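You operate a simulated robot arm through the tools that you are given. There is no shell and no other tool. Be economical: measure what you need, move in short steps, check, and stop when the job is done.

The job below is to be done with a simulated two-armed robot. You get a single attempt, and the scene is never put back.

TASK
Take the grey cloth from the table end and lay it out flat on the spares rack.

Only the result counts: the job must be done as asked and must still hold three seconds after the hand-in. Knocking over, shifting, dropping, spilling or breaking anything else fails it. Flat cloth is picked up by pressing the open fingertips on it (5 to 10 N) and closing them slowly along it; thin cloth reads only 2 to 8 mm in the jaws.

THE ROBOT
Two 7-joint arms with two-finger parallel grippers on one trunk, on a base that drives. Base frame: it is fixed to the floor where the robot stands at the start and does not move with it; the origin is under the middle of the robot, x ahead of it, y to its left, z up; the surface under the hand at the start is at about z = 0.92. Readings come in m, degrees, newtons and seconds.
The left shoulder is at the start at [0.05, 0.161, 1.123], the right one opposite. With the tool pointing down near the work surface each hand reaches from about 0.22 to 0.68 m from the robot's upright axis, wherever it stands, measured 20 degrees to its own side. Places, roughly: spares rack [0.7, 2.5, 0.8]. Payload 3.43 kg a hand.
Tool frame (each hand has its own): the origin (TCP) lies between the finger pads and is the grasp point; the fingertips stand 0.03 m ahead of it; z points along the fingers, y is the line along which they close. The gripper opens to 0.094 m. The fingers are 0.028 m wide and 0.01 m thick; the gripper's body (0.05 by 0.096 m) begins 0.055 m behind the TCP.
Orientation is told as [roll, pitch, yaw] about the base's x, y, z axes, in that order, counted from this pose: with the fingers straight down and closing along the base's y, the tool's x points along the base's -x, its y along +y and its z along -z.

THE INTERFACE
- The arms move only by the tool play_rows. It takes "left_plan", "right_plan" or both (then of equal length, played together; a hand with none holds still); each is a list that holds one entry, the list of rows, each a list of 7 numbers: the shift along the tool's x, y, z in units of 100 mm (1.0 is 100 mm), then the turn, a rotation vector about the tool's x, y, z in units of 45 degrees (1.0 is 45 degrees), then the opening, from 0 (shut) to 1 (fully open). In form: [[[tx, ty, tz, rx, ry, rz, jaw], ...]]. A call has 1 to 20 rows; each row is the pose to reach, as a shift and turn from the pose commanded when the call began, along the tool's axes at that moment. A call with a number of a shift or a turn outside -1 to 1 is refused whole. Rows are played at 5 a second. More than 0.05 m and 8.6 degrees between two rows, or a gripper value outside its range, and nothing of the call is played. Where a pose cannot be reached the arm comes as near as it can. A force on the tool above 40 N (or 10 N above the force at the start of the call, whichever is more), or a blocked arm, ends the call early, and 0.2 s more pass. Each finger travels about 0.045 m/s and halts on what it meets, pressing with about 25 N; the grip force reading is that of the motor and also rises with nothing between the fingers. The clock runs only during rows and for 0.2 s after the last one: add rows that repeat a pose to give the fingers time. It gives the time, the measured TCP pose, the force on the tool (base axes), the opening and the grip force at its end, in the units of the frame above (readings bear some noise), with the torque about the TCP (base axes, N m) and any sound that the robot's microphone picked up.
- Cameras (640 x 400 px; columns grow to the right, rows downward): "scene" is now at [0.1299, 0.0016, 1.2608]; the picture's right is [0.01, -1.00, 0.00], its down [-0.52, -0.01, -0.86] and it looks along [0.86, 0.01, -0.52] (base axes); focal length 267 px, centre (320, 200). "left" rides on the left gripper at [0.076, -0.014, -0.102] in its tool frame; the picture's right is [0.18, 0.98, 0.00], its down [-0.75, 0.14, -0.64] and it looks along [-0.63, 0.12, 0.77] (tool axes); focal length 243 px, centre (320, 200). "right" rides on the right gripper at [0.076, 0.014, -0.103] in its tool frame; the picture's right is [-0.18, 0.98, 0.00], its down [-0.75, -0.14, -0.64] and it looks along [-0.63, -0.12, 0.77] (tool axes); focal length 243 px, centre (320, 200). There is no depth. A picture from a camera that has moved, and an enlarged one, comes with that camera's place and axes in the base frame and with its lens. The place of the scene camera against the robot may be out by one fixed shift of up to 0.012 m in any direction.
- grab_frame(camera): a new picture of that camera. The clock stands still meanwhile.
- raise_lower(by): slides the trunk up (or, below 0, down) by that many m; the arms and the scene camera ride with it, the base frame stays. It gives what a move gives, with no picture.
- steer(legs): drives the robot by 1 to 6 legs, each [ahead, left, turn to the left] in m, m and degrees, along the robot's own axes; the way and the turn of a leg run together, so that a leg with both is an arc; at most 1.5 m and 180 degrees a leg. The arms and the cameras ride along, it lands a little off, and it stops where it bumps. It gives what a move gives.
- aim_head(pan, tilt): turns the head with the scene camera to pan (to the left, within 80 degrees either way) and tilt (down, from -29 to 69), counted from straight ahead of the robot. It gives what a move gives.
- zoom(camera, box): a new picture of the part [left, top, right, bottom] of that camera's present view, enlarged. The clock stands still meanwhile.
- hand_in(): hands the job in; it is judged then, once.

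Work in short steps. Places have to be worked out from the pictures, the camera data and where the tool is seen: move nearer, look again, correct. Check each grasp and each placing, and mend what went wrong. You have 120 turns and 92 pictures in all, those below and enlarged ones among them. Open the grippers and draw the arms clear of the work before you hand the job in, unless the task says otherwise; then end with one line.

The tools are called after "Request:" as name(argument=value, ...) on one line, values as JSON. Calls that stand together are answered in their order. play_rows: Moves the arms, as the interface text tells. Its arguments: {"type":"object","properties":{"left_plan":{"type":"array","items":{"type":"array","items":{"type":"array","items":{"type":"number"}}}},"right_plan":{"type":"array","items":{"type":"array","items":{"type":"array","items":{"type":"number"}}}}},"required":[]} The other tools are called the same way: raise_lower (by) slides the trunk up or down; steer (legs) drives the base; aim_head (pan, tilt) turns the head that bears the scene camera; grab_frame (camera) takes a picture; zoom (camera, box) takes an enlarged picture of a part of a camera's view; hand_in () hands the job in.

At the start:

```text
time_s: 0.0
left_ee_pos: [0.4497, 0.1989, 1.0933]
left_ee_rot: [0.0, 0.0, 0.1]
left_force: [0.1, 1.0, 0.2]
left_torque: [0.02, 0.0, 0.01]
left_grip_width: 0.0941
left_grip_force: 0.1
right_ee_pos: [0.3781, -0.159, 1.1025]
right_ee_rot: [0.0, 0.0, -0.1]
right_force: [0.4, -0.2, 0.9]
right_torque: [0.02, 0.04, -0.02]
right_grip_width: 0.0941
right_grip_force: 0.1
trunk travel left (down, up): [-0.15, 0.117]
robot x, y, heading: [-0.0025, -0.0018, 0.1]
head pan, tilt: [0.6, 31.0]
```

scene: 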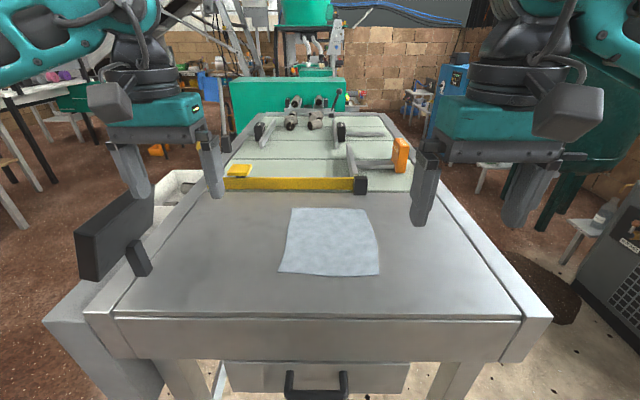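
right: 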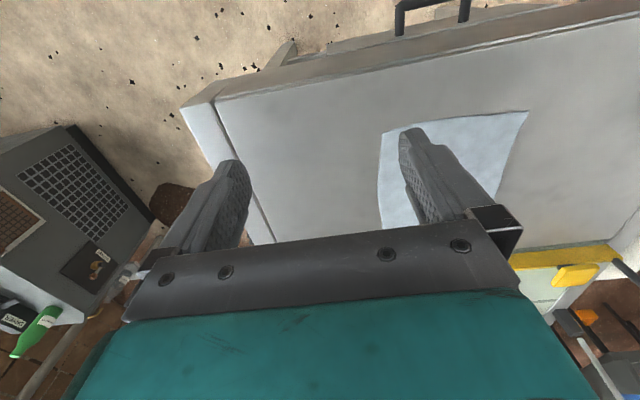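
left: 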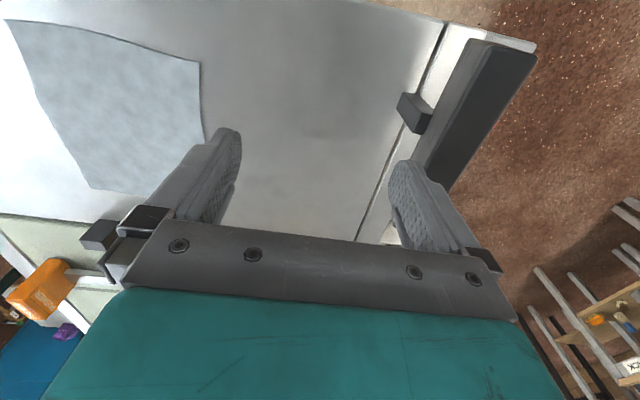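

The cloth appears to cover about x 0.45–0.66, y −0.10–0.075. I'll look towards the rack on the left before I plan the grasp.

Request:
aim_head(pan=75, tilt=15)

Request:
grab_frame(camera="scene")

```text
time_s: 1.5
left_ee_pos: [0.4505, 0.1975, 1.0938]
left_ee_rot: [0.0, 0.0, 0.1]
left_force: [-0.7, 0.0, 0.3]
left_torque: [-0.02, 0.02, 0.01]
left_grip_width: 0.094
left_grip_force: 0.2
right_ee_pos: [0.3777, -0.1586, 1.1019]
right_ee_rot: [0.0, 0.1, -0.1]
right_force: [-0.4, -0.5, -0.1]
right_torque: [0.01, 0.0, 0.01]
right_grip_width: 0.0939
right_grip_force: 0.2
trunk travel left (down, up): [-0.15, 0.117]
robot x, y, heading: [-0.0002, -0.0015, 0.3]
head pan, tilt: [75.0, 15.0]
```

```text
88 pictures are left
camera scene: at [0.0641, 0.0909, 1.2867], right [0.97, -0.26, 0.0], down [-0.07, -0.25, -0.97], along [0.25, 0.93, -0.26], focal length 267 px, centre (320, 200)
```

scene: 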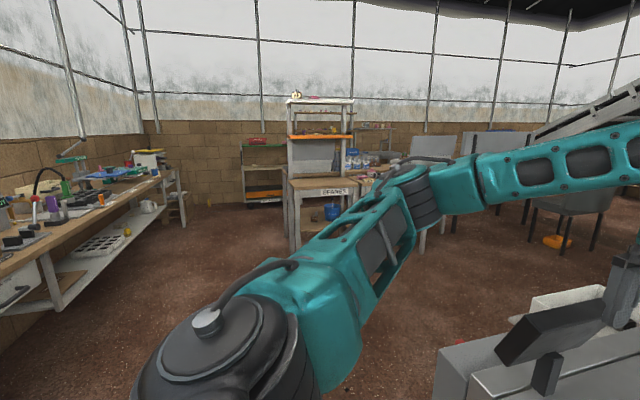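

Request:
zoom(camera="scene", box=[220, 80, 440, 260])

```text
2.22 times, centred on (330, 170) of scene
camera zoom: at [0.0641, 0.0909, 1.2867], right [0.97, -0.26, 0.0], down [-0.07, -0.25, -0.97], along [0.25, 0.93, -0.26], focal length 594 px, centre (298, 267)
```

zoom: 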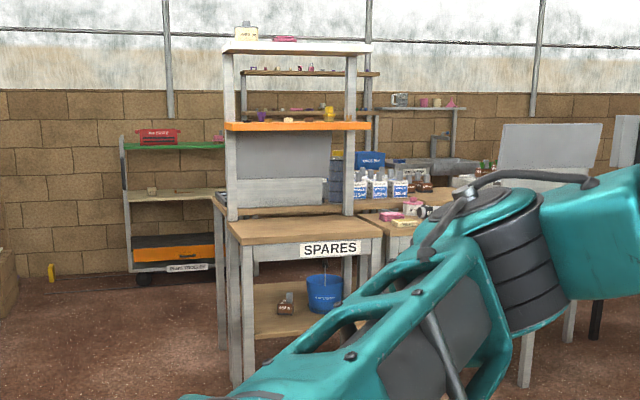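

The rack is a tabletop labelled SPARES, with its front edge near y≈2.15 and about 0.5 m wide and deep. My plan is to hold the cloth's near edge with both hands, carry it hanging, and lay it by drawing back towards the robot. I aim the head down and bring both hands above the two near corners.

Request:
aim_head(pan=0, tilt=45)

Request:
play_rows(left_plan=[[[0, -0.3, 0, 0, 0, 0, 0.35], [-0.1, -0.6, 0.2, 0, 0, 0, 0.35], [-0.2, -0.95, 0.4, 0, 0, 0, 0.35], [-0.25, -1, 0.5, 0, 0, 0, 0.35]]], right_plan=[[[-0.3, 0.2, 0, 0, 0, 0, 0.35], [-0.6, 0.5, 0.2, 0, 0, 0, 0.35], [-0.9, 0.75, 0.4, 0, 0, 0, 0.35], [-0.97, 0.8, 0.5, 0, 0, 0, 0.35]]])

Request:
grab_frame(camera="scene")

Request:
grab_frame(camera="left")

Request:
grab_frame(camera="right")

```text
time_s: 2.9
left_ee_pos: [0.4491, 0.1971, 1.0946]
left_ee_rot: [-0.1, 0.1, 0.1]
left_force: [0.7, 0.8, -0.1]
left_torque: [-0.01, 0.0, 0.01]
left_grip_width: 0.0942
left_grip_force: 0.1
right_ee_pos: [0.3777, -0.1587, 1.1019]
right_ee_rot: [0.0, 0.1, -0.1]
right_force: [0.5, -0.2, -0.1]
right_torque: [-0.03, -0.01, -0.02]
right_grip_width: 0.0942
right_grip_force: 0.1
trunk travel left (down, up): [-0.15, 0.117]
robot x, y, heading: [0.0028, -0.0007, 0.3]
head pan, tilt: [0.0, 45.0]
```

```text
time_s: 3.9
left_ee_pos: [0.4728, 0.0967, 1.0451]
left_ee_rot: [0.0, 0.0, 0.1]
left_force: [-0.1, 0.1, -0.5]
left_torque: [-0.02, 0.03, 0.03]
left_grip_width: 0.0329
left_grip_force: 0.0
right_ee_pos: [0.4755, -0.0794, 1.0518]
right_ee_rot: [-0.1, -0.1, 0.0]
right_force: [0.1, -0.4, -0.5]
right_torque: [-0.03, 0.01, 0.01]
right_grip_width: 0.0333
right_grip_force: 0.1
trunk travel left (down, up): [-0.15, 0.117]
robot x, y, heading: [-0.0018, -0.0047, 0.1]
head pan, tilt: [0.0, 45.0]
```

```text
86 pictures are left
camera scene: at [0.1213, 0.0008, 1.2399], right [0.0, -1.0, 0.0], down [-0.71, 0.0, -0.71], along [0.71, 0.0, -0.71], focal length 267 px, centre (320, 200)
```

scene: 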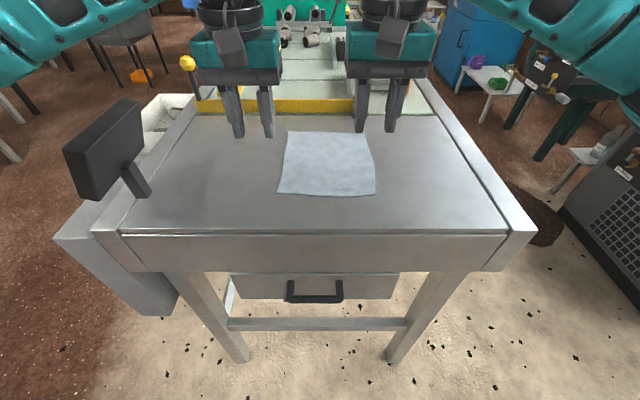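

```text
85 pictures are left
camera left: at [0.3959, 0.0831, 1.147], right [-0.19, 0.98, 0.0], down [0.75, 0.14, 0.64], along [0.63, 0.12, -0.77], focal length 243 px, centre (320, 200)
```

left: 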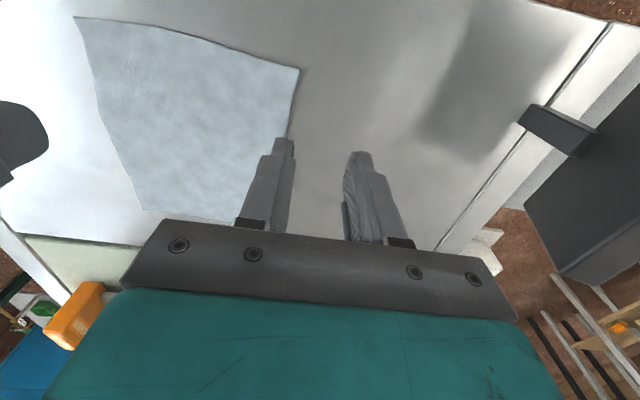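

```text
84 pictures are left
camera right: at [0.3992, -0.0645, 1.155], right [0.18, 0.98, 0.0], down [0.75, -0.14, 0.64], along [0.63, -0.12, -0.77], focal length 243 px, centre (320, 200)
```

right: 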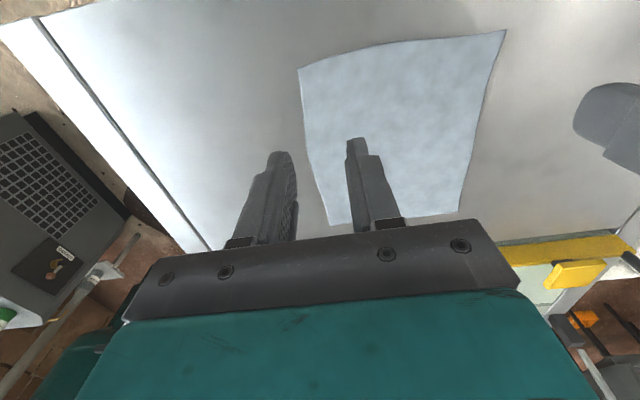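

Both hand cameras agree: the near edge is at x≈0.444 and runs from y≈−0.091 to 0.075. I'll move the left pinch to y=0.053 and the right to −0.069, both at x=0.462, and stop just above the table with the jaws at about 20 mm.

Request:
play_rows(left_plan=[[[0.1, -0.25, 0.1, 0, 0, 0, 0.22], [0.11, -0.44, 0.35, 0, 0, 0, 0.22], [0.11, -0.44, 0.6, 0, 0, 0, 0.22], [0.11, -0.44, 0.8, 0, 0, 0, 0.22], [0.11, -0.44, 0.8, 0, 0, 0, 0.22]]], right_plan=[[[0.1, 0.1, 0.1, 0, 0, 0, 0.22], [0.135, 0.1, 0.35, 0, 0, 0, 0.22], [0.135, 0.1, 0.65, 0, 0, 0, 0.22], [0.135, 0.1, 0.87, 0, 0, 0, 0.22], [0.135, 0.1, 0.87, 0, 0, 0, 0.22]]])

Request:
grab_frame(camera="left")

Request:
grab_frame(camera="right")

```text
time_s: 5.1
left_ee_pos: [0.4632, 0.0527, 0.9636]
left_ee_rot: [-0.1, -0.1, 0.1]
left_force: [-0.2, -1.0, 0.2]
left_torque: [-0.02, -0.02, -0.02]
left_grip_width: 0.0207
left_grip_force: 0.0
right_ee_pos: [0.4621, -0.0701, 0.9629]
right_ee_rot: [0.0, 0.0, 0.0]
right_force: [0.2, -0.3, -0.1]
right_torque: [0.0, 0.01, -0.02]
right_grip_width: 0.0207
right_grip_force: 0.1
trunk travel left (down, up): [-0.15, 0.117]
robot x, y, heading: [0.0029, 0.0012, 0.2]
head pan, tilt: [0.0, 45.0]
```

```text
83 pictures are left
camera left: at [0.3854, 0.0398, 1.0663], right [-0.19, 0.98, 0.0], down [0.75, 0.14, 0.64], along [0.63, 0.12, -0.77], focal length 243 px, centre (320, 200)
```

left: 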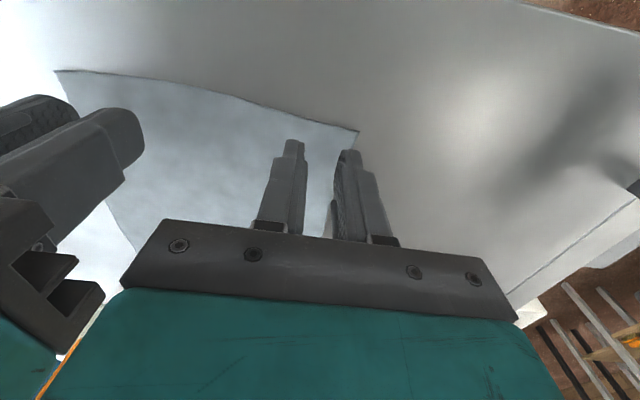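

```text
82 pictures are left
camera right: at [0.3853, -0.0556, 1.0673], right [0.18, 0.98, 0.0], down [0.75, -0.14, 0.64], along [0.63, -0.12, -0.77], focal length 243 px, centre (320, 200)
```

right: 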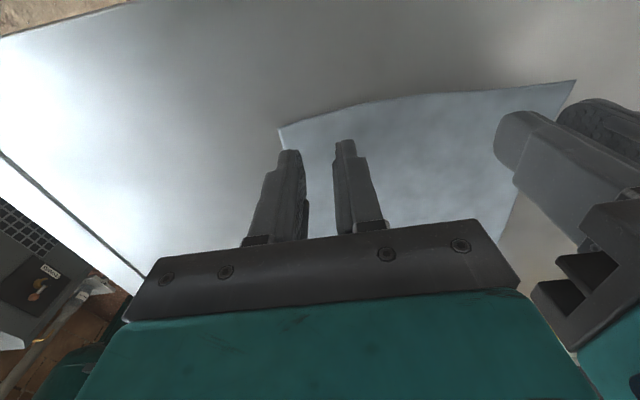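

The outer fingers sit right at the cloth's side edges, so I shift each a few mm inwards. Then I lower to about table height and check the contact force.

Request:
play_rows(left_plan=[[[0, -0.05, 0.04, 0, 0, 0, 0.22], [0, -0.05, 0.08, 0, 0, 0, 0.22], [0, -0.05, 0.11, 0, 0, 0, 0.22], [0, -0.05, 0.13, 0, 0, 0, 0.22], [0, -0.05, 0.13, 0, 0, 0, 0.22]]], right_plan=[[[0, 0.03, 0.04, 0, 0, 0, 0.22], [0, 0.03, 0.08, 0, 0, 0, 0.22], [0, 0.03, 0.11, 0, 0, 0, 0.22], [0, 0.03, 0.13, 0, 0, 0, 0.22], [0, 0.03, 0.13, 0, 0, 0, 0.22]]])

```text
time_s: 6.3
left_ee_pos: [0.4619, 0.049, 0.9533]
left_ee_rot: [-0.1, -0.4, 0.1]
left_force: [0.1, 4.0, 25.8]
left_torque: [0.25, 0.21, -0.05]
left_grip_width: 0.0205
left_grip_force: 0.0
right_ee_pos: [0.46, -0.066, 0.9532]
right_ee_rot: [0.0, -0.1, -0.1]
right_force: [0.5, -0.3, 1.1]
right_torque: [0.03, 0.04, 0.02]
right_grip_width: 0.0206
right_grip_force: 0.2
trunk travel left (down, up): [-0.15, 0.117]
robot x, y, heading: [-0.0006, 0.002, -0.0]
head pan, tilt: [0.0, 45.0]
```

The left hand is in contact at 26 N and the right has not quite touched. I'll ease the left up slightly and lower the right slightly.

Request:
play_rows(left_plan=[[[0, 0, -0.012, 0, 0, 0, 0.22], [0, 0, -0.012, 0, 0, 0, 0.22]]], right_plan=[[[0, 0, 0.006, 0, 0, 0, 0.22], [0, 0, 0.006, 0, 0, 0, 0.22]]])

```text
time_s: 6.9
left_ee_pos: [0.462, 0.0486, 0.9527]
left_ee_rot: [-0.1, -0.3, 0.1]
left_force: [1.2, 3.6, 25.6]
left_torque: [0.2, 0.13, -0.06]
left_grip_width: 0.0205
left_grip_force: 0.1
right_ee_pos: [0.4601, -0.066, 0.9535]
right_ee_rot: [0.1, 0.0, -0.1]
right_force: [0.6, -0.9, 5.0]
right_torque: [-0.12, 0.05, -0.01]
right_grip_width: 0.021
right_grip_force: 0.4
trunk travel left (down, up): [-0.15, 0.117]
robot x, y, heading: [0.0009, 0.0013, 0.0]
head pan, tilt: [0.0, 45.0]
```

The right reads 5 N, which is good, but the left is still at 26 N. I'll raise the left by 2 mm more.

Request:
play_rows(left_plan=[[[0, 0, -0.02, 0, 0, 0, 0.22], [0, 0, -0.02, 0, 0, 0, 0.22]]], right_plan=[[[0, 0, 0.002, 0, 0, 0, 0.22], [0, 0, 0.002, 0, 0, 0, 0.22]]])

```text
time_s: 7.5
left_ee_pos: [0.4629, 0.0485, 0.9538]
left_ee_rot: [-0.1, -0.2, 0.0]
left_force: [2.4, 1.1, 11.8]
left_torque: [0.04, -0.02, -0.01]
left_grip_width: 0.0208
left_grip_force: 0.0
right_ee_pos: [0.4603, -0.0649, 0.9526]
right_ee_rot: [0.1, -0.2, 0.0]
right_force: [-1.4, -0.2, 15.6]
right_torque: [-0.16, 0.16, 0.02]
right_grip_width: 0.0208
right_grip_force: 0.1
trunk travel left (down, up): [-0.15, 0.117]
robot x, y, heading: [0.0007, 0.002, -0.0]
head pan, tilt: [0.0, 45.0]
```

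The forces are a little high at about 12 and 16 N. I'll ease both up by a fraction of a millimetre.

Request:
play_rows(left_plan=[[[0, 0, -0.006, 0, 0, 0, 0.22], [0, 0, -0.006, 0, 0, 0, 0.22], [0, 0, -0.006, 0, 0, 0, 0.22]]], right_plan=[[[0, 0, -0.01, 0, 0, 0, 0.22], [0, 0, -0.01, 0, 0, 0, 0.22], [0, 0, -0.01, 0, 0, 0, 0.22]]])

```text
time_s: 8.3
left_ee_pos: [0.4625, 0.0475, 0.9543]
left_ee_rot: [0.0, -0.1, 0.1]
left_force: [-0.5, 0.5, 0.3]
left_torque: [-0.02, -0.03, 0.01]
left_grip_width: 0.0208
left_grip_force: 0.1
right_ee_pos: [0.4598, -0.0661, 0.9537]
right_ee_rot: [0.0, -0.1, 0.0]
right_force: [-1.8, 0.4, 18.9]
right_torque: [-0.11, 0.22, 0.0]
right_grip_width: 0.0206
right_grip_force: 0.1
trunk travel left (down, up): [-0.15, 0.117]
robot x, y, heading: [-0.003, -0.0032, -0.1]
head pan, tilt: [0.0, 45.0]
```

The arms settle slowly, so I'll make another small adjustment and hold it for longer.

Request:
play_rows(left_plan=[[[0, 0, 0.006, 0, 0, 0, 0.22], [0, 0, 0.006, 0, 0, 0, 0.22], [0, 0, 0.006, 0, 0, 0, 0.22], [0, 0, 0.006, 0, 0, 0, 0.22], [0, 0, 0.006, 0, 0, 0, 0.22], [0, 0, 0.006, 0, 0, 0, 0.22]]], right_plan=[[[0, 0, -0.01, 0, 0, 0, 0.22], [0, 0, -0.01, 0, 0, 0, 0.22], [0, 0, -0.01, 0, 0, 0, 0.22], [0, 0, -0.01, 0, 0, 0, 0.22], [0, 0, -0.01, 0, 0, 0, 0.22], [0, 0, -0.01, 0, 0, 0, 0.22]]])

```text
time_s: 9.7
left_ee_pos: [0.4645, 0.0496, 0.9541]
left_ee_rot: [0.1, -0.2, 0.2]
left_force: [0.6, -0.7, 1.3]
left_torque: [-0.03, -0.01, 0.01]
left_grip_width: 0.0204
left_grip_force: 0.2
right_ee_pos: [0.4591, -0.0673, 0.9521]
right_ee_rot: [-0.1, 0.0, -0.1]
right_force: [-1.6, -0.7, 9.9]
right_torque: [-0.1, 0.08, -0.04]
right_grip_width: 0.0207
right_grip_force: 0.0
trunk travel left (down, up): [-0.15, 0.117]
robot x, y, heading: [0.0031, 0.0038, -0.1]
head pan, tilt: [0.0, 45.0]
```

The right is at 10 N and the left barely touches. I'll lower the left by 0.8 mm and hold the right.

Request:
play_rows(left_plan=[[[0, 0, 0.008, 0, 0, 0, 0.22], [0, 0, 0.008, 0, 0, 0, 0.22], [0, 0, 0.008, 0, 0, 0, 0.22], [0, 0, 0.008, 0, 0, 0, 0.22], [0, 0, 0.008, 0, 0, 0, 0.22]]])

```text
time_s: 10.9
left_ee_pos: [0.4631, 0.0493, 0.9541]
left_ee_rot: [0.0, -0.3, 0.0]
left_force: [-1.1, 2.6, 11.2]
left_torque: [0.11, 0.07, -0.02]
left_grip_width: 0.0207
left_grip_force: 0.0
right_ee_pos: [0.4606, -0.0654, 0.9529]
right_ee_rot: [0.1, 0.1, -0.2]
right_force: [-0.2, 1.0, 3.2]
right_torque: [-0.03, 0.1, 0.0]
right_grip_width: 0.0206
right_grip_force: 0.0
trunk travel left (down, up): [-0.15, 0.117]
robot x, y, heading: [0.0008, 0.002, -0.1]
head pan, tilt: [0.0, 45.0]
```

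The left is at 11 N and the right at 3 N. I apply tiny corrections and close both slowly.

Request:
play_rows(left_plan=[[[0, 0, -0.002, 0, 0, 0, 0.22], [0, 0, -0.002, 0, 0, 0, 0.2], [0, 0, -0.002, 0, 0, 0, 0.18], [0, 0, -0.002, 0, 0, 0, 0.16], [0, 0, -0.002, 0, 0, 0, 0.14], [0, 0, -0.002, 0, 0, 0, 0.12], [0, 0, -0.002, 0, 0, 0, 0.1], [0, 0, -0.002, 0, 0, 0, 0.08], [0, 0, -0.002, 0, 0, 0, 0.06], [0, 0, -0.002, 0, 0, 0, 0.04], [0, 0, -0.002, 0, 0, 0, 0.02], [0, 0, -0.002, 0, 0, 0, 0], [0, 0, -0.002, 0, 0, 0, 0], [0, 0, -0.002, 0, 0, 0, 0]]], right_plan=[[[0, 0, 0.004, 0, 0, 0, 0.22], [0, 0, 0.004, 0, 0, 0, 0.2], [0, 0, 0.004, 0, 0, 0, 0.18], [0, 0, 0.004, 0, 0, 0, 0.16], [0, 0, 0.004, 0, 0, 0, 0.14], [0, 0, 0.004, 0, 0, 0, 0.12], [0, 0, 0.004, 0, 0, 0, 0.1], [0, 0, 0.004, 0, 0, 0, 0.08], [0, 0, 0.004, 0, 0, 0, 0.06], [0, 0, 0.004, 0, 0, 0, 0.04], [0, 0, 0.004, 0, 0, 0, 0.02], [0, 0, 0.004, 0, 0, 0, 0], [0, 0, 0.004, 0, 0, 0, 0], [0, 0, 0.004, 0, 0, 0, 0]]])

Request:
grab_frame(camera="left")

Request:
grab_frame(camera="right")

```text
time_s: 13.9
left_ee_pos: [0.464, 0.0489, 0.9536]
left_ee_rot: [0.0, -0.1, 0.1]
left_force: [1.0, -0.8, 9.5]
left_torque: [-0.04, 0.05, -0.05]
left_grip_width: 0.0025
left_grip_force: 25.0
right_ee_pos: [0.4609, -0.0658, 0.9547]
right_ee_rot: [0.1, -0.1, 0.0]
right_force: [-0.6, 0.0, 7.2]
right_torque: [-0.02, 0.06, -0.02]
right_grip_width: 0.0
right_grip_force: 25.0
trunk travel left (down, up): [-0.15, 0.117]
robot x, y, heading: [0.0002, -0.0016, -0.0]
head pan, tilt: [0.0, 45.0]
```

```text
81 pictures are left
camera left: at [0.3857, 0.0347, 1.0558], right [-0.19, 0.98, 0.0], down [0.75, 0.14, 0.64], along [0.63, 0.12, -0.77], focal length 243 px, centre (320, 200)
```

left: 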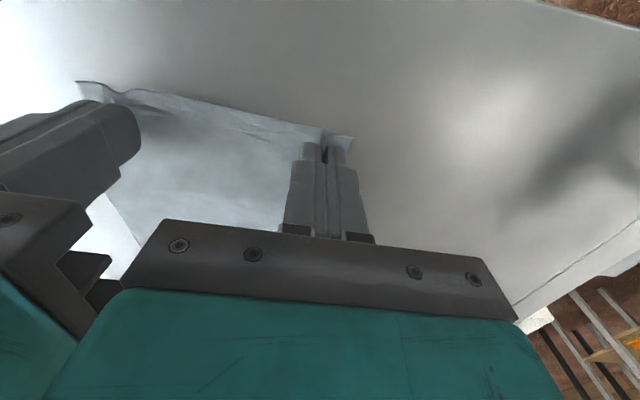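

```text
80 pictures are left
camera right: at [0.3843, -0.051, 1.0562], right [0.19, 0.98, 0.0], down [0.75, -0.14, 0.64], along [0.63, -0.12, -0.77], focal length 243 px, centre (320, 200)
```

right: 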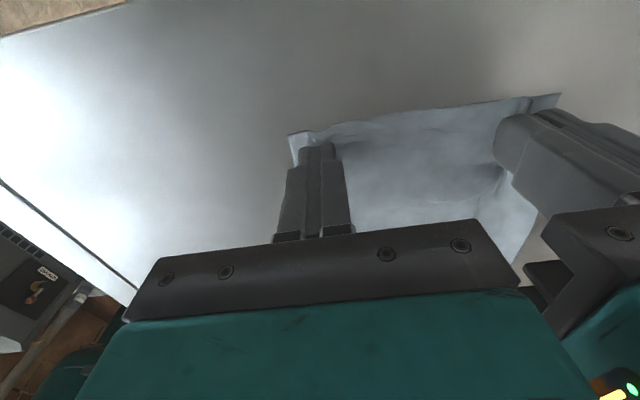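

The left has hold of the cloth at 2.5 mm, but the right closed on nothing at 0 mm. I'll lift the right slightly, reopen it and press again, a bit firmer.

Request:
play_rows(right_plan=[[[0, 0, -0.08, 0, 0, 0, 0], [0, 0, -0.08, 0, 0, 0, 0.26], [0, 0.02, -0.08, 0, 0, 0, 0.26], [0, 0.02, -0.03, 0, 0, 0, 0.26], [0, 0.02, 0.0, 0, 0, 0, 0.26], [0, 0.02, 0.006, 0, 0, 0, 0.26], [0, 0.02, 0.006, 0, 0, 0, 0.26], [0, 0.02, 0.006, 0, 0, 0, 0.26], [0, 0.02, 0.006, 0, 0, 0, 0.26]]])

Request:
grab_frame(camera="right")

```text
time_s: 15.9
left_ee_pos: [0.4623, 0.0486, 0.9526]
left_ee_rot: [0.0, 0.0, 0.1]
left_force: [0.2, -1.1, 9.1]
left_torque: [-0.01, 0.02, -0.03]
left_grip_width: 0.0022
left_grip_force: 24.9
right_ee_pos: [0.4606, -0.0631, 0.953]
right_ee_rot: [0.1, -0.1, -0.1]
right_force: [1.6, -0.9, 9.5]
right_torque: [-0.15, -0.04, 0.03]
right_grip_width: 0.0243
right_grip_force: 0.1
trunk travel left (down, up): [-0.15, 0.117]
robot x, y, heading: [-0.001, 0.0028, -0.0]
head pan, tilt: [0.0, 45.0]
```

```text
79 pictures are left
camera right: at [0.3842, -0.0492, 1.056], right [0.19, 0.98, 0.0], down [0.75, -0.14, 0.64], along [0.63, -0.12, -0.77], focal length 243 px, centre (320, 200)
```

right: 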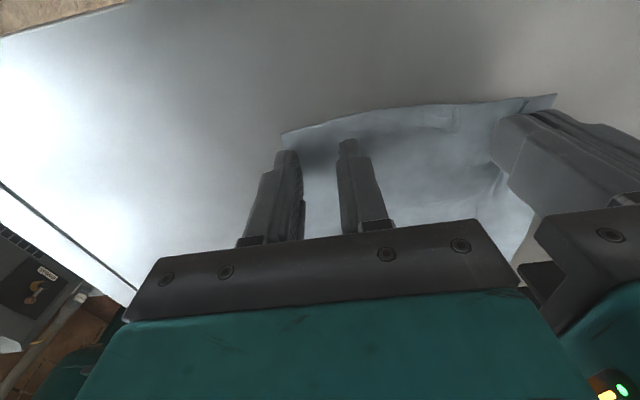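

The right outer finger is on the very edge of the cloth, because the left pinch pulled the cloth slightly. I'll shift the right 5 mm inwards with a narrower opening and press again.

Request:
play_rows(right_plan=[[[0, 0, -0.06, 0, 0, 0, 0.26], [0, 0.05, -0.06, 0, 0, 0, 0.21], [0, 0.05, -0.03, 0, 0, 0, 0.21], [0, 0.05, 0.0, 0, 0, 0, 0.21], [0, 0.05, 0.0, 0, 0, 0, 0.21], [0, 0.05, 0.0, 0, 0, 0, 0.21], [0, 0.05, 0.0, 0, 0, 0, 0.21]]])

Request:
grab_frame(camera="right")

```text
time_s: 17.5
left_ee_pos: [0.4638, 0.049, 0.9537]
left_ee_rot: [-0.1, 0.0, 0.0]
left_force: [-0.7, 0.3, 11.1]
left_torque: [0.03, 0.06, 0.01]
left_grip_width: 0.002
left_grip_force: 25.0
right_ee_pos: [0.4614, -0.0578, 0.9534]
right_ee_rot: [0.1, -0.1, 0.0]
right_force: [-1.0, 0.9, 4.6]
right_torque: [-0.01, 0.03, 0.01]
right_grip_width: 0.0199
right_grip_force: 0.0
trunk travel left (down, up): [-0.15, 0.117]
robot x, y, heading: [0.0019, 0.0005, 0.0]
head pan, tilt: [0.0, 45.0]
```

```text
78 pictures are left
camera right: at [0.3847, -0.0439, 1.0562], right [0.18, 0.98, 0.0], down [0.75, -0.14, 0.64], along [0.63, -0.12, -0.77], focal length 243 px, centre (320, 200)
```

right: 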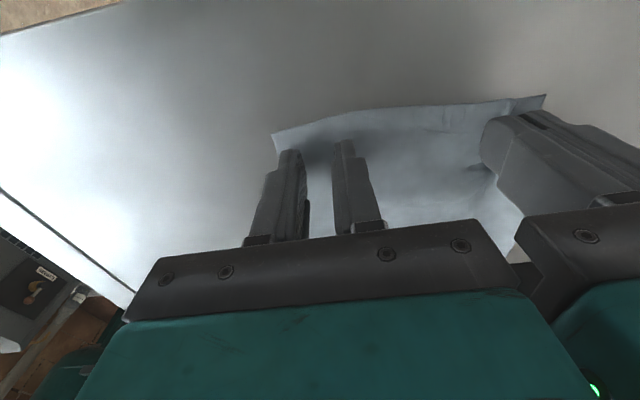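

The right is better seated now, at 5 N. I add 0.5 mm of press and close slowly.

Request:
play_rows(right_plan=[[[0, 0, 0.006, 0, 0, 0, 0.21], [0, 0, 0.006, 0, 0, 0, 0.21], [0, 0, 0.006, 0, 0, 0, 0.19], [0, 0, 0.006, 0, 0, 0, 0.17], [0, 0, 0.006, 0, 0, 0, 0.15], [0, 0, 0.006, 0, 0, 0, 0.13], [0, 0, 0.006, 0, 0, 0, 0.11], [0, 0, 0.006, 0, 0, 0, 0.09], [0, 0, 0.006, 0, 0, 0, 0.07], [0, 0, 0.006, 0, 0, 0, 0.05], [0, 0, 0.006, 0, 0, 0, 0.03], [0, 0, 0.006, 0, 0, 0, 0.01], [0, 0, 0.006, 0, 0, 0, 0], [0, 0, 0.006, 0, 0, 0, 0], [0, 0, 0.006, 0, 0, 0, 0]]])

Request:
grab_frame(camera="right")

```text
time_s: 20.7
left_ee_pos: [0.4632, 0.0485, 0.9527]
left_ee_rot: [-0.1, -0.1, 0.0]
left_force: [-0.1, -11.5, 4.6]
left_torque: [-0.33, 0.04, 0.05]
left_grip_width: 0.002
left_grip_force: 24.8
right_ee_pos: [0.4597, -0.0581, 0.954]
right_ee_rot: [0.1, -0.1, -0.1]
right_force: [1.1, 10.2, 16.6]
right_torque: [0.19, -0.03, -0.03]
right_grip_width: 0.0021
right_grip_force: 24.9
trunk travel left (down, up): [-0.15, 0.117]
robot x, y, heading: [-0.0006, 0.0014, -0.1]
head pan, tilt: [0.0, 45.0]
```

```text
77 pictures are left
camera right: at [0.3839, -0.0436, 1.056], right [0.18, 0.98, 0.0], down [0.75, -0.14, 0.64], along [0.63, -0.12, -0.77], focal length 243 px, centre (320, 200)
```

right: 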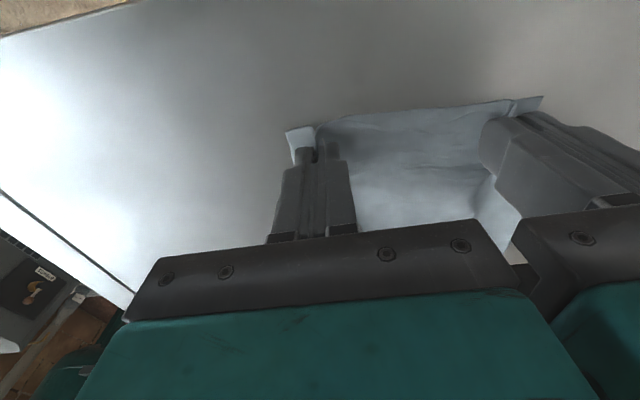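

Both hands now hold at 2 mm, with the cloth drawn taut between them (about 11 N). I'll relax that by moving them slightly closer, then lift together.

Request:
play_rows(left_plan=[[[0, -0.01, 0, 0, 0, 0, 0], [0, -0.01, -0.1, 0, 0, 0, 0], [0, -0.01, -0.25, 0, 0, 0, 0], [0, -0.01, -0.45, 0, 0, 0, 0], [0, -0.01, -0.7, 0, 0, 0, 0], [0, -0.01, -1, 0, 0, 0, 0], [0, -0.01, -1, 0, 0, 0, 0]]], right_plan=[[[0, 0.01, 0, 0, 0, 0, 0], [0, 0.01, -0.1, 0, 0, 0, 0], [0, 0.01, -0.25, 0, 0, 0, 0], [0, 0.01, -0.45, 0, 0, 0, 0], [0, 0.01, -0.7, 0, 0, 0, 0], [0, 0.01, -1, 0, 0, 0, 0], [0, 0.01, -1, 0, 0, 0, 0]]])

Request:
grab_frame(camera="scene")

```text
time_s: 22.3
left_ee_pos: [0.4626, 0.0476, 1.0525]
left_ee_rot: [0.0, 0.0, 0.0]
left_force: [0.0, -12.2, 0.2]
left_torque: [-0.35, -0.01, 0.04]
left_grip_width: 0.0022
left_grip_force: 24.9
right_ee_pos: [0.465, -0.0585, 1.0531]
right_ee_rot: [0.0, 0.1, 0.0]
right_force: [0.0, 11.5, -0.4]
right_torque: [0.39, 0.0, -0.02]
right_grip_width: 0.0021
right_grip_force: 25.0
trunk travel left (down, up): [-0.15, 0.117]
robot x, y, heading: [-0.0009, 0.0007, 0.4]
head pan, tilt: [0.0, 45.0]
```

```text
76 pictures are left
camera scene: at [0.1213, 0.0007, 1.2398], right [0.0, -1.0, 0.0], down [-0.71, 0.0, -0.71], along [0.71, 0.0, -0.71], focal length 267 px, centre (320, 200)
```

scene: 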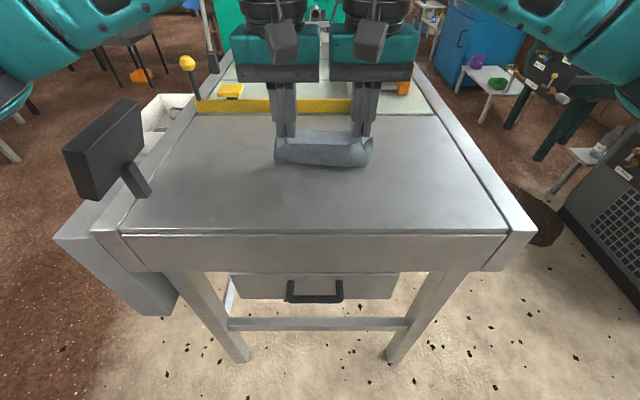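

Both corners are held and the cloth is hanging. I'll relax the tension a little and lift another 100 mm.

Request:
play_rows(left_plan=[[[0, -0.015, -0.2, 0, 0, 0, 0], [0, -0.015, -0.5, 0, 0, 0, 0], [0, -0.015, -0.8, 0, 0, 0, 0], [0, -0.015, -1, 0, 0, 0, 0], [0, -0.015, -1, 0, 0, 0, 0]]], right_plan=[[[0, 0.015, -0.2, 0, 0, 0, 0], [0, 0.015, -0.5, 0, 0, 0, 0], [0, 0.015, -0.8, 0, 0, 0, 0], [0, 0.015, -1, 0, 0, 0, 0], [0, 0.015, -1, 0, 0, 0, 0]]])

Request:
raise_lower(by=0.05)

Request:
grab_frame(camera="scene")

```text
time_s: 23.5
left_ee_pos: [0.4641, 0.0464, 1.1538]
left_ee_rot: [-0.1, 0.1, 0.1]
left_force: [-0.5, -5.4, -0.3]
left_torque: [-0.19, 0.01, 0.02]
left_grip_width: 0.0022
left_grip_force: 24.9
right_ee_pos: [0.4593, -0.0587, 1.1505]
right_ee_rot: [0.0, 0.0, 0.0]
right_force: [1.2, 5.0, 0.4]
right_torque: [0.15, -0.05, 0.02]
right_grip_width: 0.002
right_grip_force: 24.8
trunk travel left (down, up): [-0.15, 0.117]
robot x, y, heading: [0.0011, -0.0002, 0.1]
head pan, tilt: [0.0, 45.0]
```

```text
time_s: 24.5
left_ee_pos: [0.4644, 0.0457, 1.2036]
left_ee_rot: [0.1, 0.0, 0.1]
left_force: [-0.7, -5.1, -0.5]
left_torque: [-0.17, 0.05, -0.01]
left_grip_width: 0.0017
left_grip_force: 24.9
right_ee_pos: [0.4605, -0.0564, 1.2005]
right_ee_rot: [0.0, 0.0, -0.1]
right_force: [0.4, 4.8, -0.2]
right_torque: [0.15, -0.02, -0.04]
right_grip_width: 0.0022
right_grip_force: 24.9
trunk travel left (down, up): [-0.2, 0.067]
robot x, y, heading: [-0.0017, -0.0013, 0.2]
head pan, tilt: [0.0, 45.0]
```

```text
75 pictures are left
camera scene: at [0.1215, 0.0007, 1.2898], right [0.0, -1.0, 0.0], down [-0.71, 0.0, -0.71], along [0.71, 0.0, -0.71], focal length 267 px, centre (320, 200)
```

scene: 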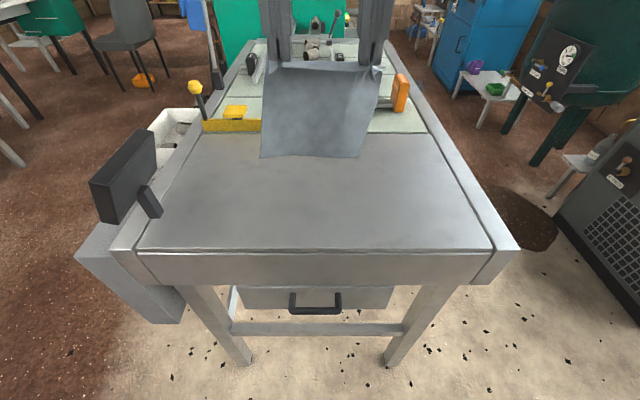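

The cloth hangs cleanly over its full width. A workbench edge runs along x≈−0.75, so I back up only 0.3 m, turn left 90°, and look.

Request:
steer(legs=[[-0.3, 0, 0], [0, 0, 90]])

Request:
aim_head(pan=0, tilt=25)

Request:
grab_frame(camera="scene")

```text
time_s: 30.4
left_ee_pos: [-0.3544, 0.4662, 1.2036]
left_ee_rot: [0.0, 0.0, 90.5]
left_force: [4.7, 0.1, -0.3]
left_torque: [-0.01, -0.22, 0.0]
left_grip_width: 0.0023
left_grip_force: 25.0
right_ee_pos: [-0.2512, 0.4618, 1.202]
right_ee_rot: [-0.1, 0.0, 90.4]
right_force: [-5.9, 0.4, 0.6]
right_torque: [0.02, 0.15, -0.03]
right_grip_width: 0.0022
right_grip_force: 25.0
trunk travel left (down, up): [-0.2, 0.067]
robot x, y, heading: [-0.3063, 0.0025, 90.6]
head pan, tilt: [0.0, 45.0]
```

```text
time_s: 31.2
left_ee_pos: [-0.3539, 0.4664, 1.2025]
left_ee_rot: [-0.1, -0.1, 90.5]
left_force: [4.2, -0.1, -0.6]
left_torque: [-0.02, -0.12, -0.02]
left_grip_width: 0.002
left_grip_force: 24.9
right_ee_pos: [-0.2499, 0.4611, 1.2011]
right_ee_rot: [0.1, 0.1, 90.4]
right_force: [-3.6, 0.6, 0.7]
right_torque: [0.0, 0.09, -0.02]
right_grip_width: 0.0019
right_grip_force: 24.8
trunk travel left (down, up): [-0.2, 0.067]
robot x, y, heading: [-0.3054, 0.003, 90.7]
head pan, tilt: [0.0, 25.0]
```

```text
74 pictures are left
camera scene: at [-0.305, 0.1342, 1.3204], right [1.0, 0.01, 0.0], down [0.0, -0.42, -0.91], along [-0.01, 0.91, -0.42], focal length 267 px, centre (320, 200)
```

scene: 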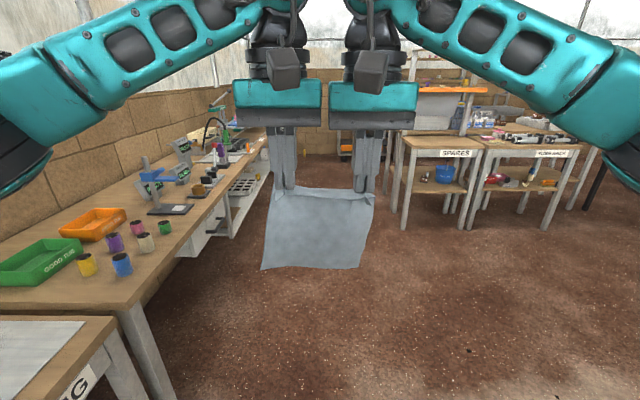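

The lane is clear, with SPARES spanning x≈0.38–0.96 and its front edge at y≈2.2. I drive ahead 0.95 m, then look to the right before sliding across.

Request:
steer(legs=[[0.95, 0, 0]])

Request:
aim_head(pan=-45, tilt=25)

Request:
grab_frame(camera="scene")

```text
time_s: 36.1
left_ee_pos: [-0.3501, 1.3991, 1.2036]
left_ee_rot: [0.0, 0.0, 89.7]
left_force: [4.4, -0.9, 0.0]
left_torque: [0.0, -0.2, -0.03]
left_grip_width: 0.0022
left_grip_force: 24.5
right_ee_pos: [-0.2463, 1.3951, 1.2012]
right_ee_rot: [0.1, -0.1, 89.7]
right_force: [-4.9, 0.7, 0.7]
right_torque: [-0.02, 0.14, -0.07]
right_grip_width: 0.0021
right_grip_force: 24.9
trunk travel left (down, up): [-0.2, 0.067]
robot x, y, heading: [-0.3043, 0.9346, 90.0]
head pan, tilt: [0.0, 25.0]
```

```text
time_s: 37.2
left_ee_pos: [-0.3488, 1.3995, 1.2051]
left_ee_rot: [0.0, -0.2, 89.9]
left_force: [4.0, -0.9, -0.3]
left_torque: [0.02, -0.14, -0.05]
left_grip_width: 0.0019
left_grip_force: 25.1
right_ee_pos: [-0.2467, 1.3945, 1.2014]
right_ee_rot: [0.1, -0.1, 89.7]
right_force: [-3.5, 0.7, -0.6]
right_torque: [0.02, 0.16, -0.07]
right_grip_width: 0.002
right_grip_force: 25.3
trunk travel left (down, up): [-0.2, 0.067]
robot x, y, heading: [-0.3012, 0.9356, 89.8]
head pan, tilt: [-45.0, 25.0]
```

```text
73 pictures are left
camera scene: at [-0.2402, 1.0405, 1.3204], right [0.7, -0.71, 0.0], down [-0.3, -0.3, -0.91], along [0.64, 0.64, -0.42], focal length 267 px, centre (320, 200)
```

scene: 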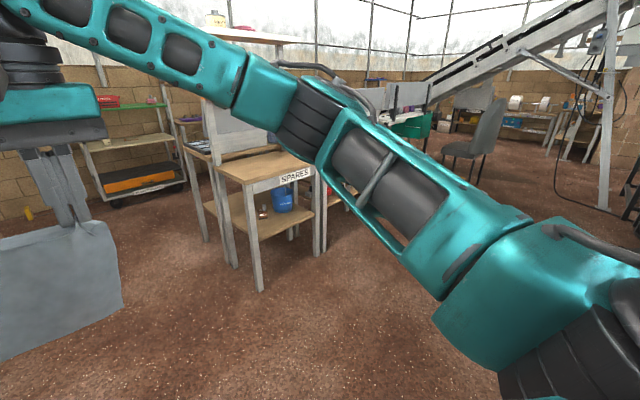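

The floor to the right is clear, so I slide right 0.97 m and face the rack.

Request:
steer(legs=[[0, -0.97, 0]])

Request:
aim_head(pan=0, tilt=30)

Request:
grab_frame(camera="scene")

```text
time_s: 46.1
left_ee_pos: [0.6312, 1.3936, 1.2028]
left_ee_rot: [0.0, -0.2, 89.5]
left_force: [5.0, -0.8, -0.3]
left_torque: [-0.03, -0.16, -0.02]
left_grip_width: 0.0021
left_grip_force: 24.8
right_ee_pos: [0.7354, 1.3882, 1.2013]
right_ee_rot: [0.1, 0.0, 89.5]
right_force: [-5.5, -0.1, -0.5]
right_torque: [-0.01, 0.11, -0.04]
right_grip_width: 0.0018
right_grip_force: 24.7
trunk travel left (down, up): [-0.2, 0.067]
robot x, y, heading: [0.675, 0.928, 89.6]
head pan, tilt: [-45.0, 25.0]
```

```text
time_s: 47.3
left_ee_pos: [0.6312, 1.3944, 1.2038]
left_ee_rot: [-0.1, -0.2, 89.6]
left_force: [4.5, 0.0, -0.5]
left_torque: [-0.03, -0.12, 0.01]
left_grip_width: 0.002
left_grip_force: 25.0
right_ee_pos: [0.7351, 1.3887, 1.2018]
right_ee_rot: [0.0, 0.0, 89.6]
right_force: [-4.9, -0.7, -0.1]
right_torque: [0.01, 0.15, -0.04]
right_grip_width: 0.0019
right_grip_force: 25.4
trunk travel left (down, up): [-0.2, 0.067]
robot x, y, heading: [0.6724, 0.9285, 89.7]
head pan, tilt: [0.0, 30.0]
```

```text
72 pictures are left
camera scene: at [0.6744, 1.0602, 1.3125], right [1.0, -0.01, 0.0], down [0.0, -0.5, -0.87], along [0.01, 0.87, -0.5], focal length 267 px, centre (320, 200)
```

scene: 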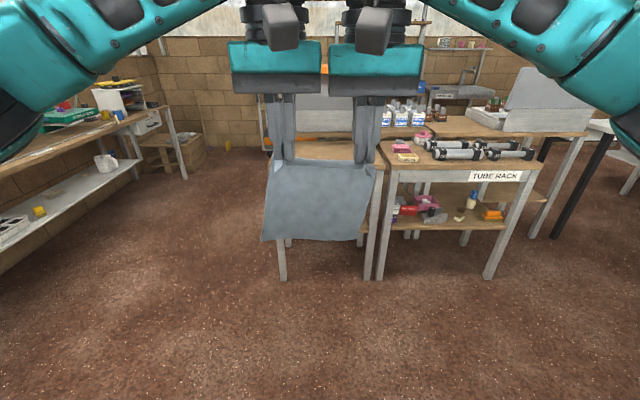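

The rack spans x≈0.45–1.0 with its front edge at y≈2.3. I approach by 0.65 m with a 0.05 m shift to the right, then look again.

Request:
steer(legs=[[0.65, -0.05, 0]])

Request:
grab_frame(camera="scene")

Request:
grab_frame(camera="left")

```text
time_s: 50.9
left_ee_pos: [0.6927, 2.0379, 1.204]
left_ee_rot: [0.0, -0.1, 89.0]
left_force: [3.6, 0.6, 0.5]
left_torque: [-0.05, -0.14, -0.01]
left_grip_width: 0.0019
left_grip_force: 25.0
right_ee_pos: [0.7962, 2.0306, 1.2018]
right_ee_rot: [0.0, 0.0, 89.0]
right_force: [-3.8, 0.7, -0.1]
right_torque: [0.0, 0.16, -0.03]
right_grip_width: 0.0019
right_grip_force: 25.2
trunk travel left (down, up): [-0.2, 0.067]
robot x, y, heading: [0.7315, 1.5761, 89.1]
head pan, tilt: [0.0, 30.0]
```

```text
71 pictures are left
camera scene: at [0.7328, 1.7041, 1.3124], right [1.0, -0.02, 0.0], down [-0.01, -0.5, -0.87], along [0.01, 0.87, -0.5], focal length 267 px, centre (320, 200)
```

scene: 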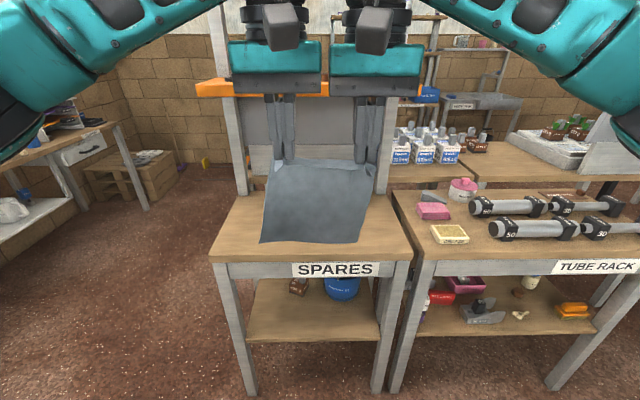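

```text
70 pictures are left
camera left: at [0.7042, 1.9623, 1.3061], right [-0.99, -0.17, 0.0], down [-0.13, 0.76, 0.64], along [-0.11, 0.63, -0.77], focal length 243 px, centre (320, 200)
```

left: 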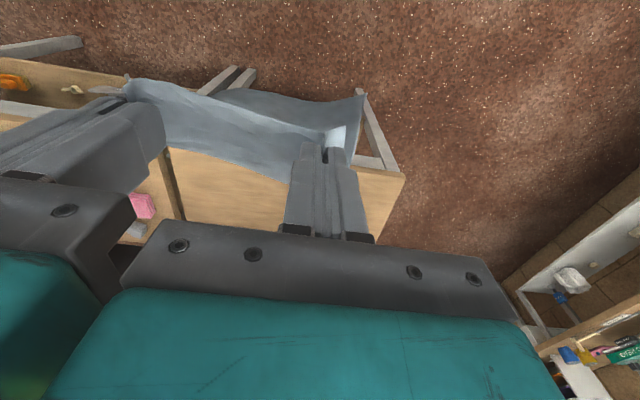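

The rack top covers x≈0.43–1.0, y≈2.27–2.65, with an orange shelf higher up at the back. I'll zoom to judge how far that shelf overhangs before reaching in.

Request:
zoom(camera="scene", box=[180, 60, 420, 280])

```text
1.82 times, centred on (300, 170) of scene
camera zoom: at [0.7328, 1.7041, 1.3124], right [1.0, -0.02, 0.0], down [-0.01, -0.5, -0.87], along [0.01, 0.87, -0.5], focal length 486 px, centre (356, 254)
```

zoom: 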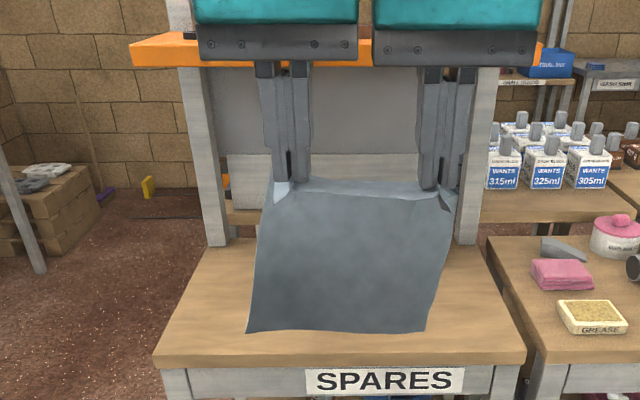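

By triangulation the orange shelf overhangs to about y≈2.47 at z≈1.19, so upright wrists can't go deep. I'll move in 0.26 m, then tilt the fingers forward 40° so the hands can reach under it.

Request:
steer(legs=[[0.26, 0, 0.5]])

Request:
play_rows(left_plan=[[[0, 0, 0, 0, -0.15, 0, 0], [0, 0, 0, 0, -0.3, 0, 0], [0, 0, 0, 0, -0.45, 0, 0], [0, 0, 0, 0, -0.6, 0, 0], [0, 0, 0, 0, -0.75, 0, 0], [0, 0, 0, 0, -0.889, 0, 0], [0, 0, 0, 0, -0.889, 0, 0]]], right_plan=[[[0, 0, 0, 0, -0.15, 0, 0], [0, 0, 0, 0, -0.3, 0, 0], [0, 0, 0, 0, -0.45, 0, 0], [0, 0, 0, 0, -0.6, 0, 0], [0, 0, 0, 0, -0.75, 0, 0], [0, 0, 0, 0, -0.889, 0, 0], [0, 0, 0, 0, -0.889, 0, 0]]])

Request:
grab_frame(camera="scene")

```text
time_s: 52.7
left_ee_pos: [0.6944, 2.2992, 1.2034]
left_ee_rot: [-0.1, -0.1, 89.2]
left_force: [3.6, 0.3, -0.4]
left_torque: [-0.03, -0.13, 0.01]
left_grip_width: 0.0022
left_grip_force: 24.7
right_ee_pos: [0.7972, 2.2936, 1.1999]
right_ee_rot: [0.1, 0.0, 89.2]
right_force: [-3.7, 0.8, 0.1]
right_torque: [0.0, 0.11, -0.04]
right_grip_width: 0.0019
right_grip_force: 25.5
trunk travel left (down, up): [-0.2, 0.067]
robot x, y, heading: [0.7379, 1.8321, 89.4]
head pan, tilt: [0.0, 30.0]
```

```text
time_s: 54.3
left_ee_pos: [0.6931, 2.2994, 1.2034]
left_ee_rot: [0.0, -40.2, 89.3]
left_force: [3.6, 0.2, 0.7]
left_torque: [-0.01, -0.07, -0.08]
left_grip_width: 0.0021
left_grip_force: 24.6
right_ee_pos: [0.798, 2.2916, 1.2019]
right_ee_rot: [0.2, -40.1, 89.2]
right_force: [-3.5, 0.4, -0.3]
right_torque: [0.0, 0.12, 0.02]
right_grip_width: 0.0018
right_grip_force: 25.6
trunk travel left (down, up): [-0.2, 0.067]
robot x, y, heading: [0.7379, 1.8366, 89.1]
head pan, tilt: [0.0, 30.0]
```

```text
68 pictures are left
camera scene: at [0.736, 1.965, 1.3124], right [1.0, -0.01, 0.0], down [-0.01, -0.5, -0.87], along [0.01, 0.87, -0.5], focal length 267 px, centre (320, 200)
```

scene: 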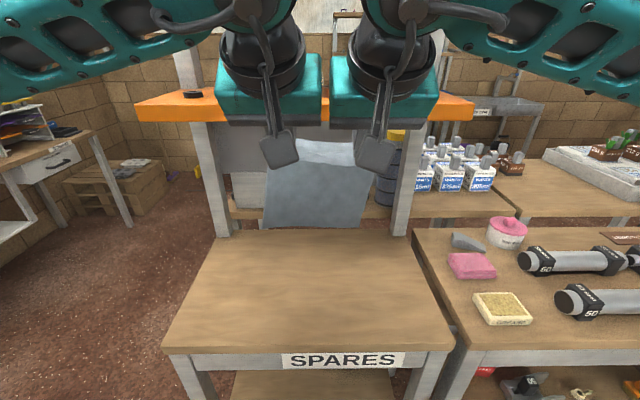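

The tilt worked and the cloth still hangs well. I lower the trunk 0.15 m and move the hands 0.10 m forward.

Request:
raise_lower(by=-0.15)

Request:
play_rows(left_plan=[[[-0.19, 0, 0.16, 0, 0, 0, 0], [-0.38, 0, 0.32, 0, 0, 0, 0], [-0.57, 0, 0.48, 0, 0, 0, 0], [-0.766, 0, 0.643, 0, 0, 0, 0], [-0.766, 0, 0.643, 0, 0, 0, 0]]], right_plan=[[[-0.19, 0, 0.16, 0, 0, 0, 0], [-0.38, 0, 0.32, 0, 0, 0, 0], [-0.57, 0, 0.48, 0, 0, 0, 0], [-0.766, 0, 0.643, 0, 0, 0, 0], [-0.766, 0, 0.643, 0, 0, 0, 0]]])

Request:
grab_frame(camera="scene")

```text
time_s: 56.1
left_ee_pos: [0.6931, 2.2983, 1.0539]
left_ee_rot: [-0.1, -40.2, 89.3]
left_force: [4.1, 0.0, 0.1]
left_torque: [-0.02, -0.08, -0.08]
left_grip_width: 0.0023
left_grip_force: 24.4
right_ee_pos: [0.7976, 2.2931, 1.0516]
right_ee_rot: [0.1, -39.9, 89.3]
right_force: [-2.7, 0.2, 0.0]
right_torque: [0.02, 0.11, 0.04]
right_grip_width: 0.0024
right_grip_force: 24.6
trunk travel left (down, up): [-0.05, 0.217]
robot x, y, heading: [0.7383, 1.8342, 89.2]
head pan, tilt: [0.0, 30.0]
```

```text
time_s: 57.3
left_ee_pos: [0.6952, 2.3989, 1.0537]
left_ee_rot: [-0.1, -40.1, 89.3]
left_force: [9.6, -1.5, -1.0]
left_torque: [-0.01, -0.22, -0.17]
left_grip_width: 0.0022
left_grip_force: 25.4
right_ee_pos: [0.8003, 2.394, 1.0485]
right_ee_rot: [0.2, -39.9, 89.4]
right_force: [-8.4, 1.7, 1.0]
right_torque: [0.02, 0.25, 0.1]
right_grip_width: 0.0019
right_grip_force: 24.6
trunk travel left (down, up): [-0.05, 0.217]
robot x, y, heading: [0.7338, 1.8383, 89.3]
head pan, tilt: [0.0, 30.0]
```

```text
67 pictures are left
camera scene: at [0.736, 1.9649, 1.1625], right [1.0, -0.01, 0.0], down [-0.01, -0.5, -0.87], along [0.01, 0.87, -0.5], focal length 267 px, centre (320, 200)
```

scene: 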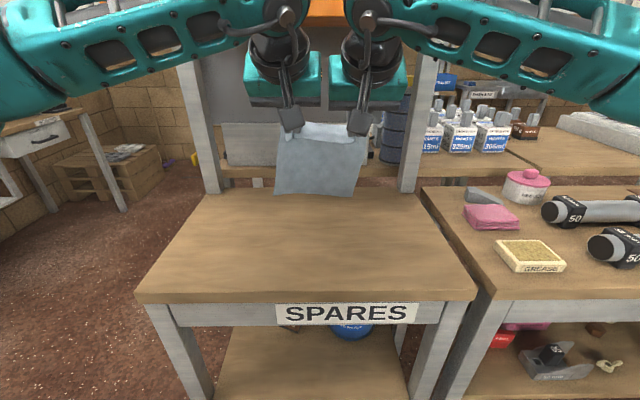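

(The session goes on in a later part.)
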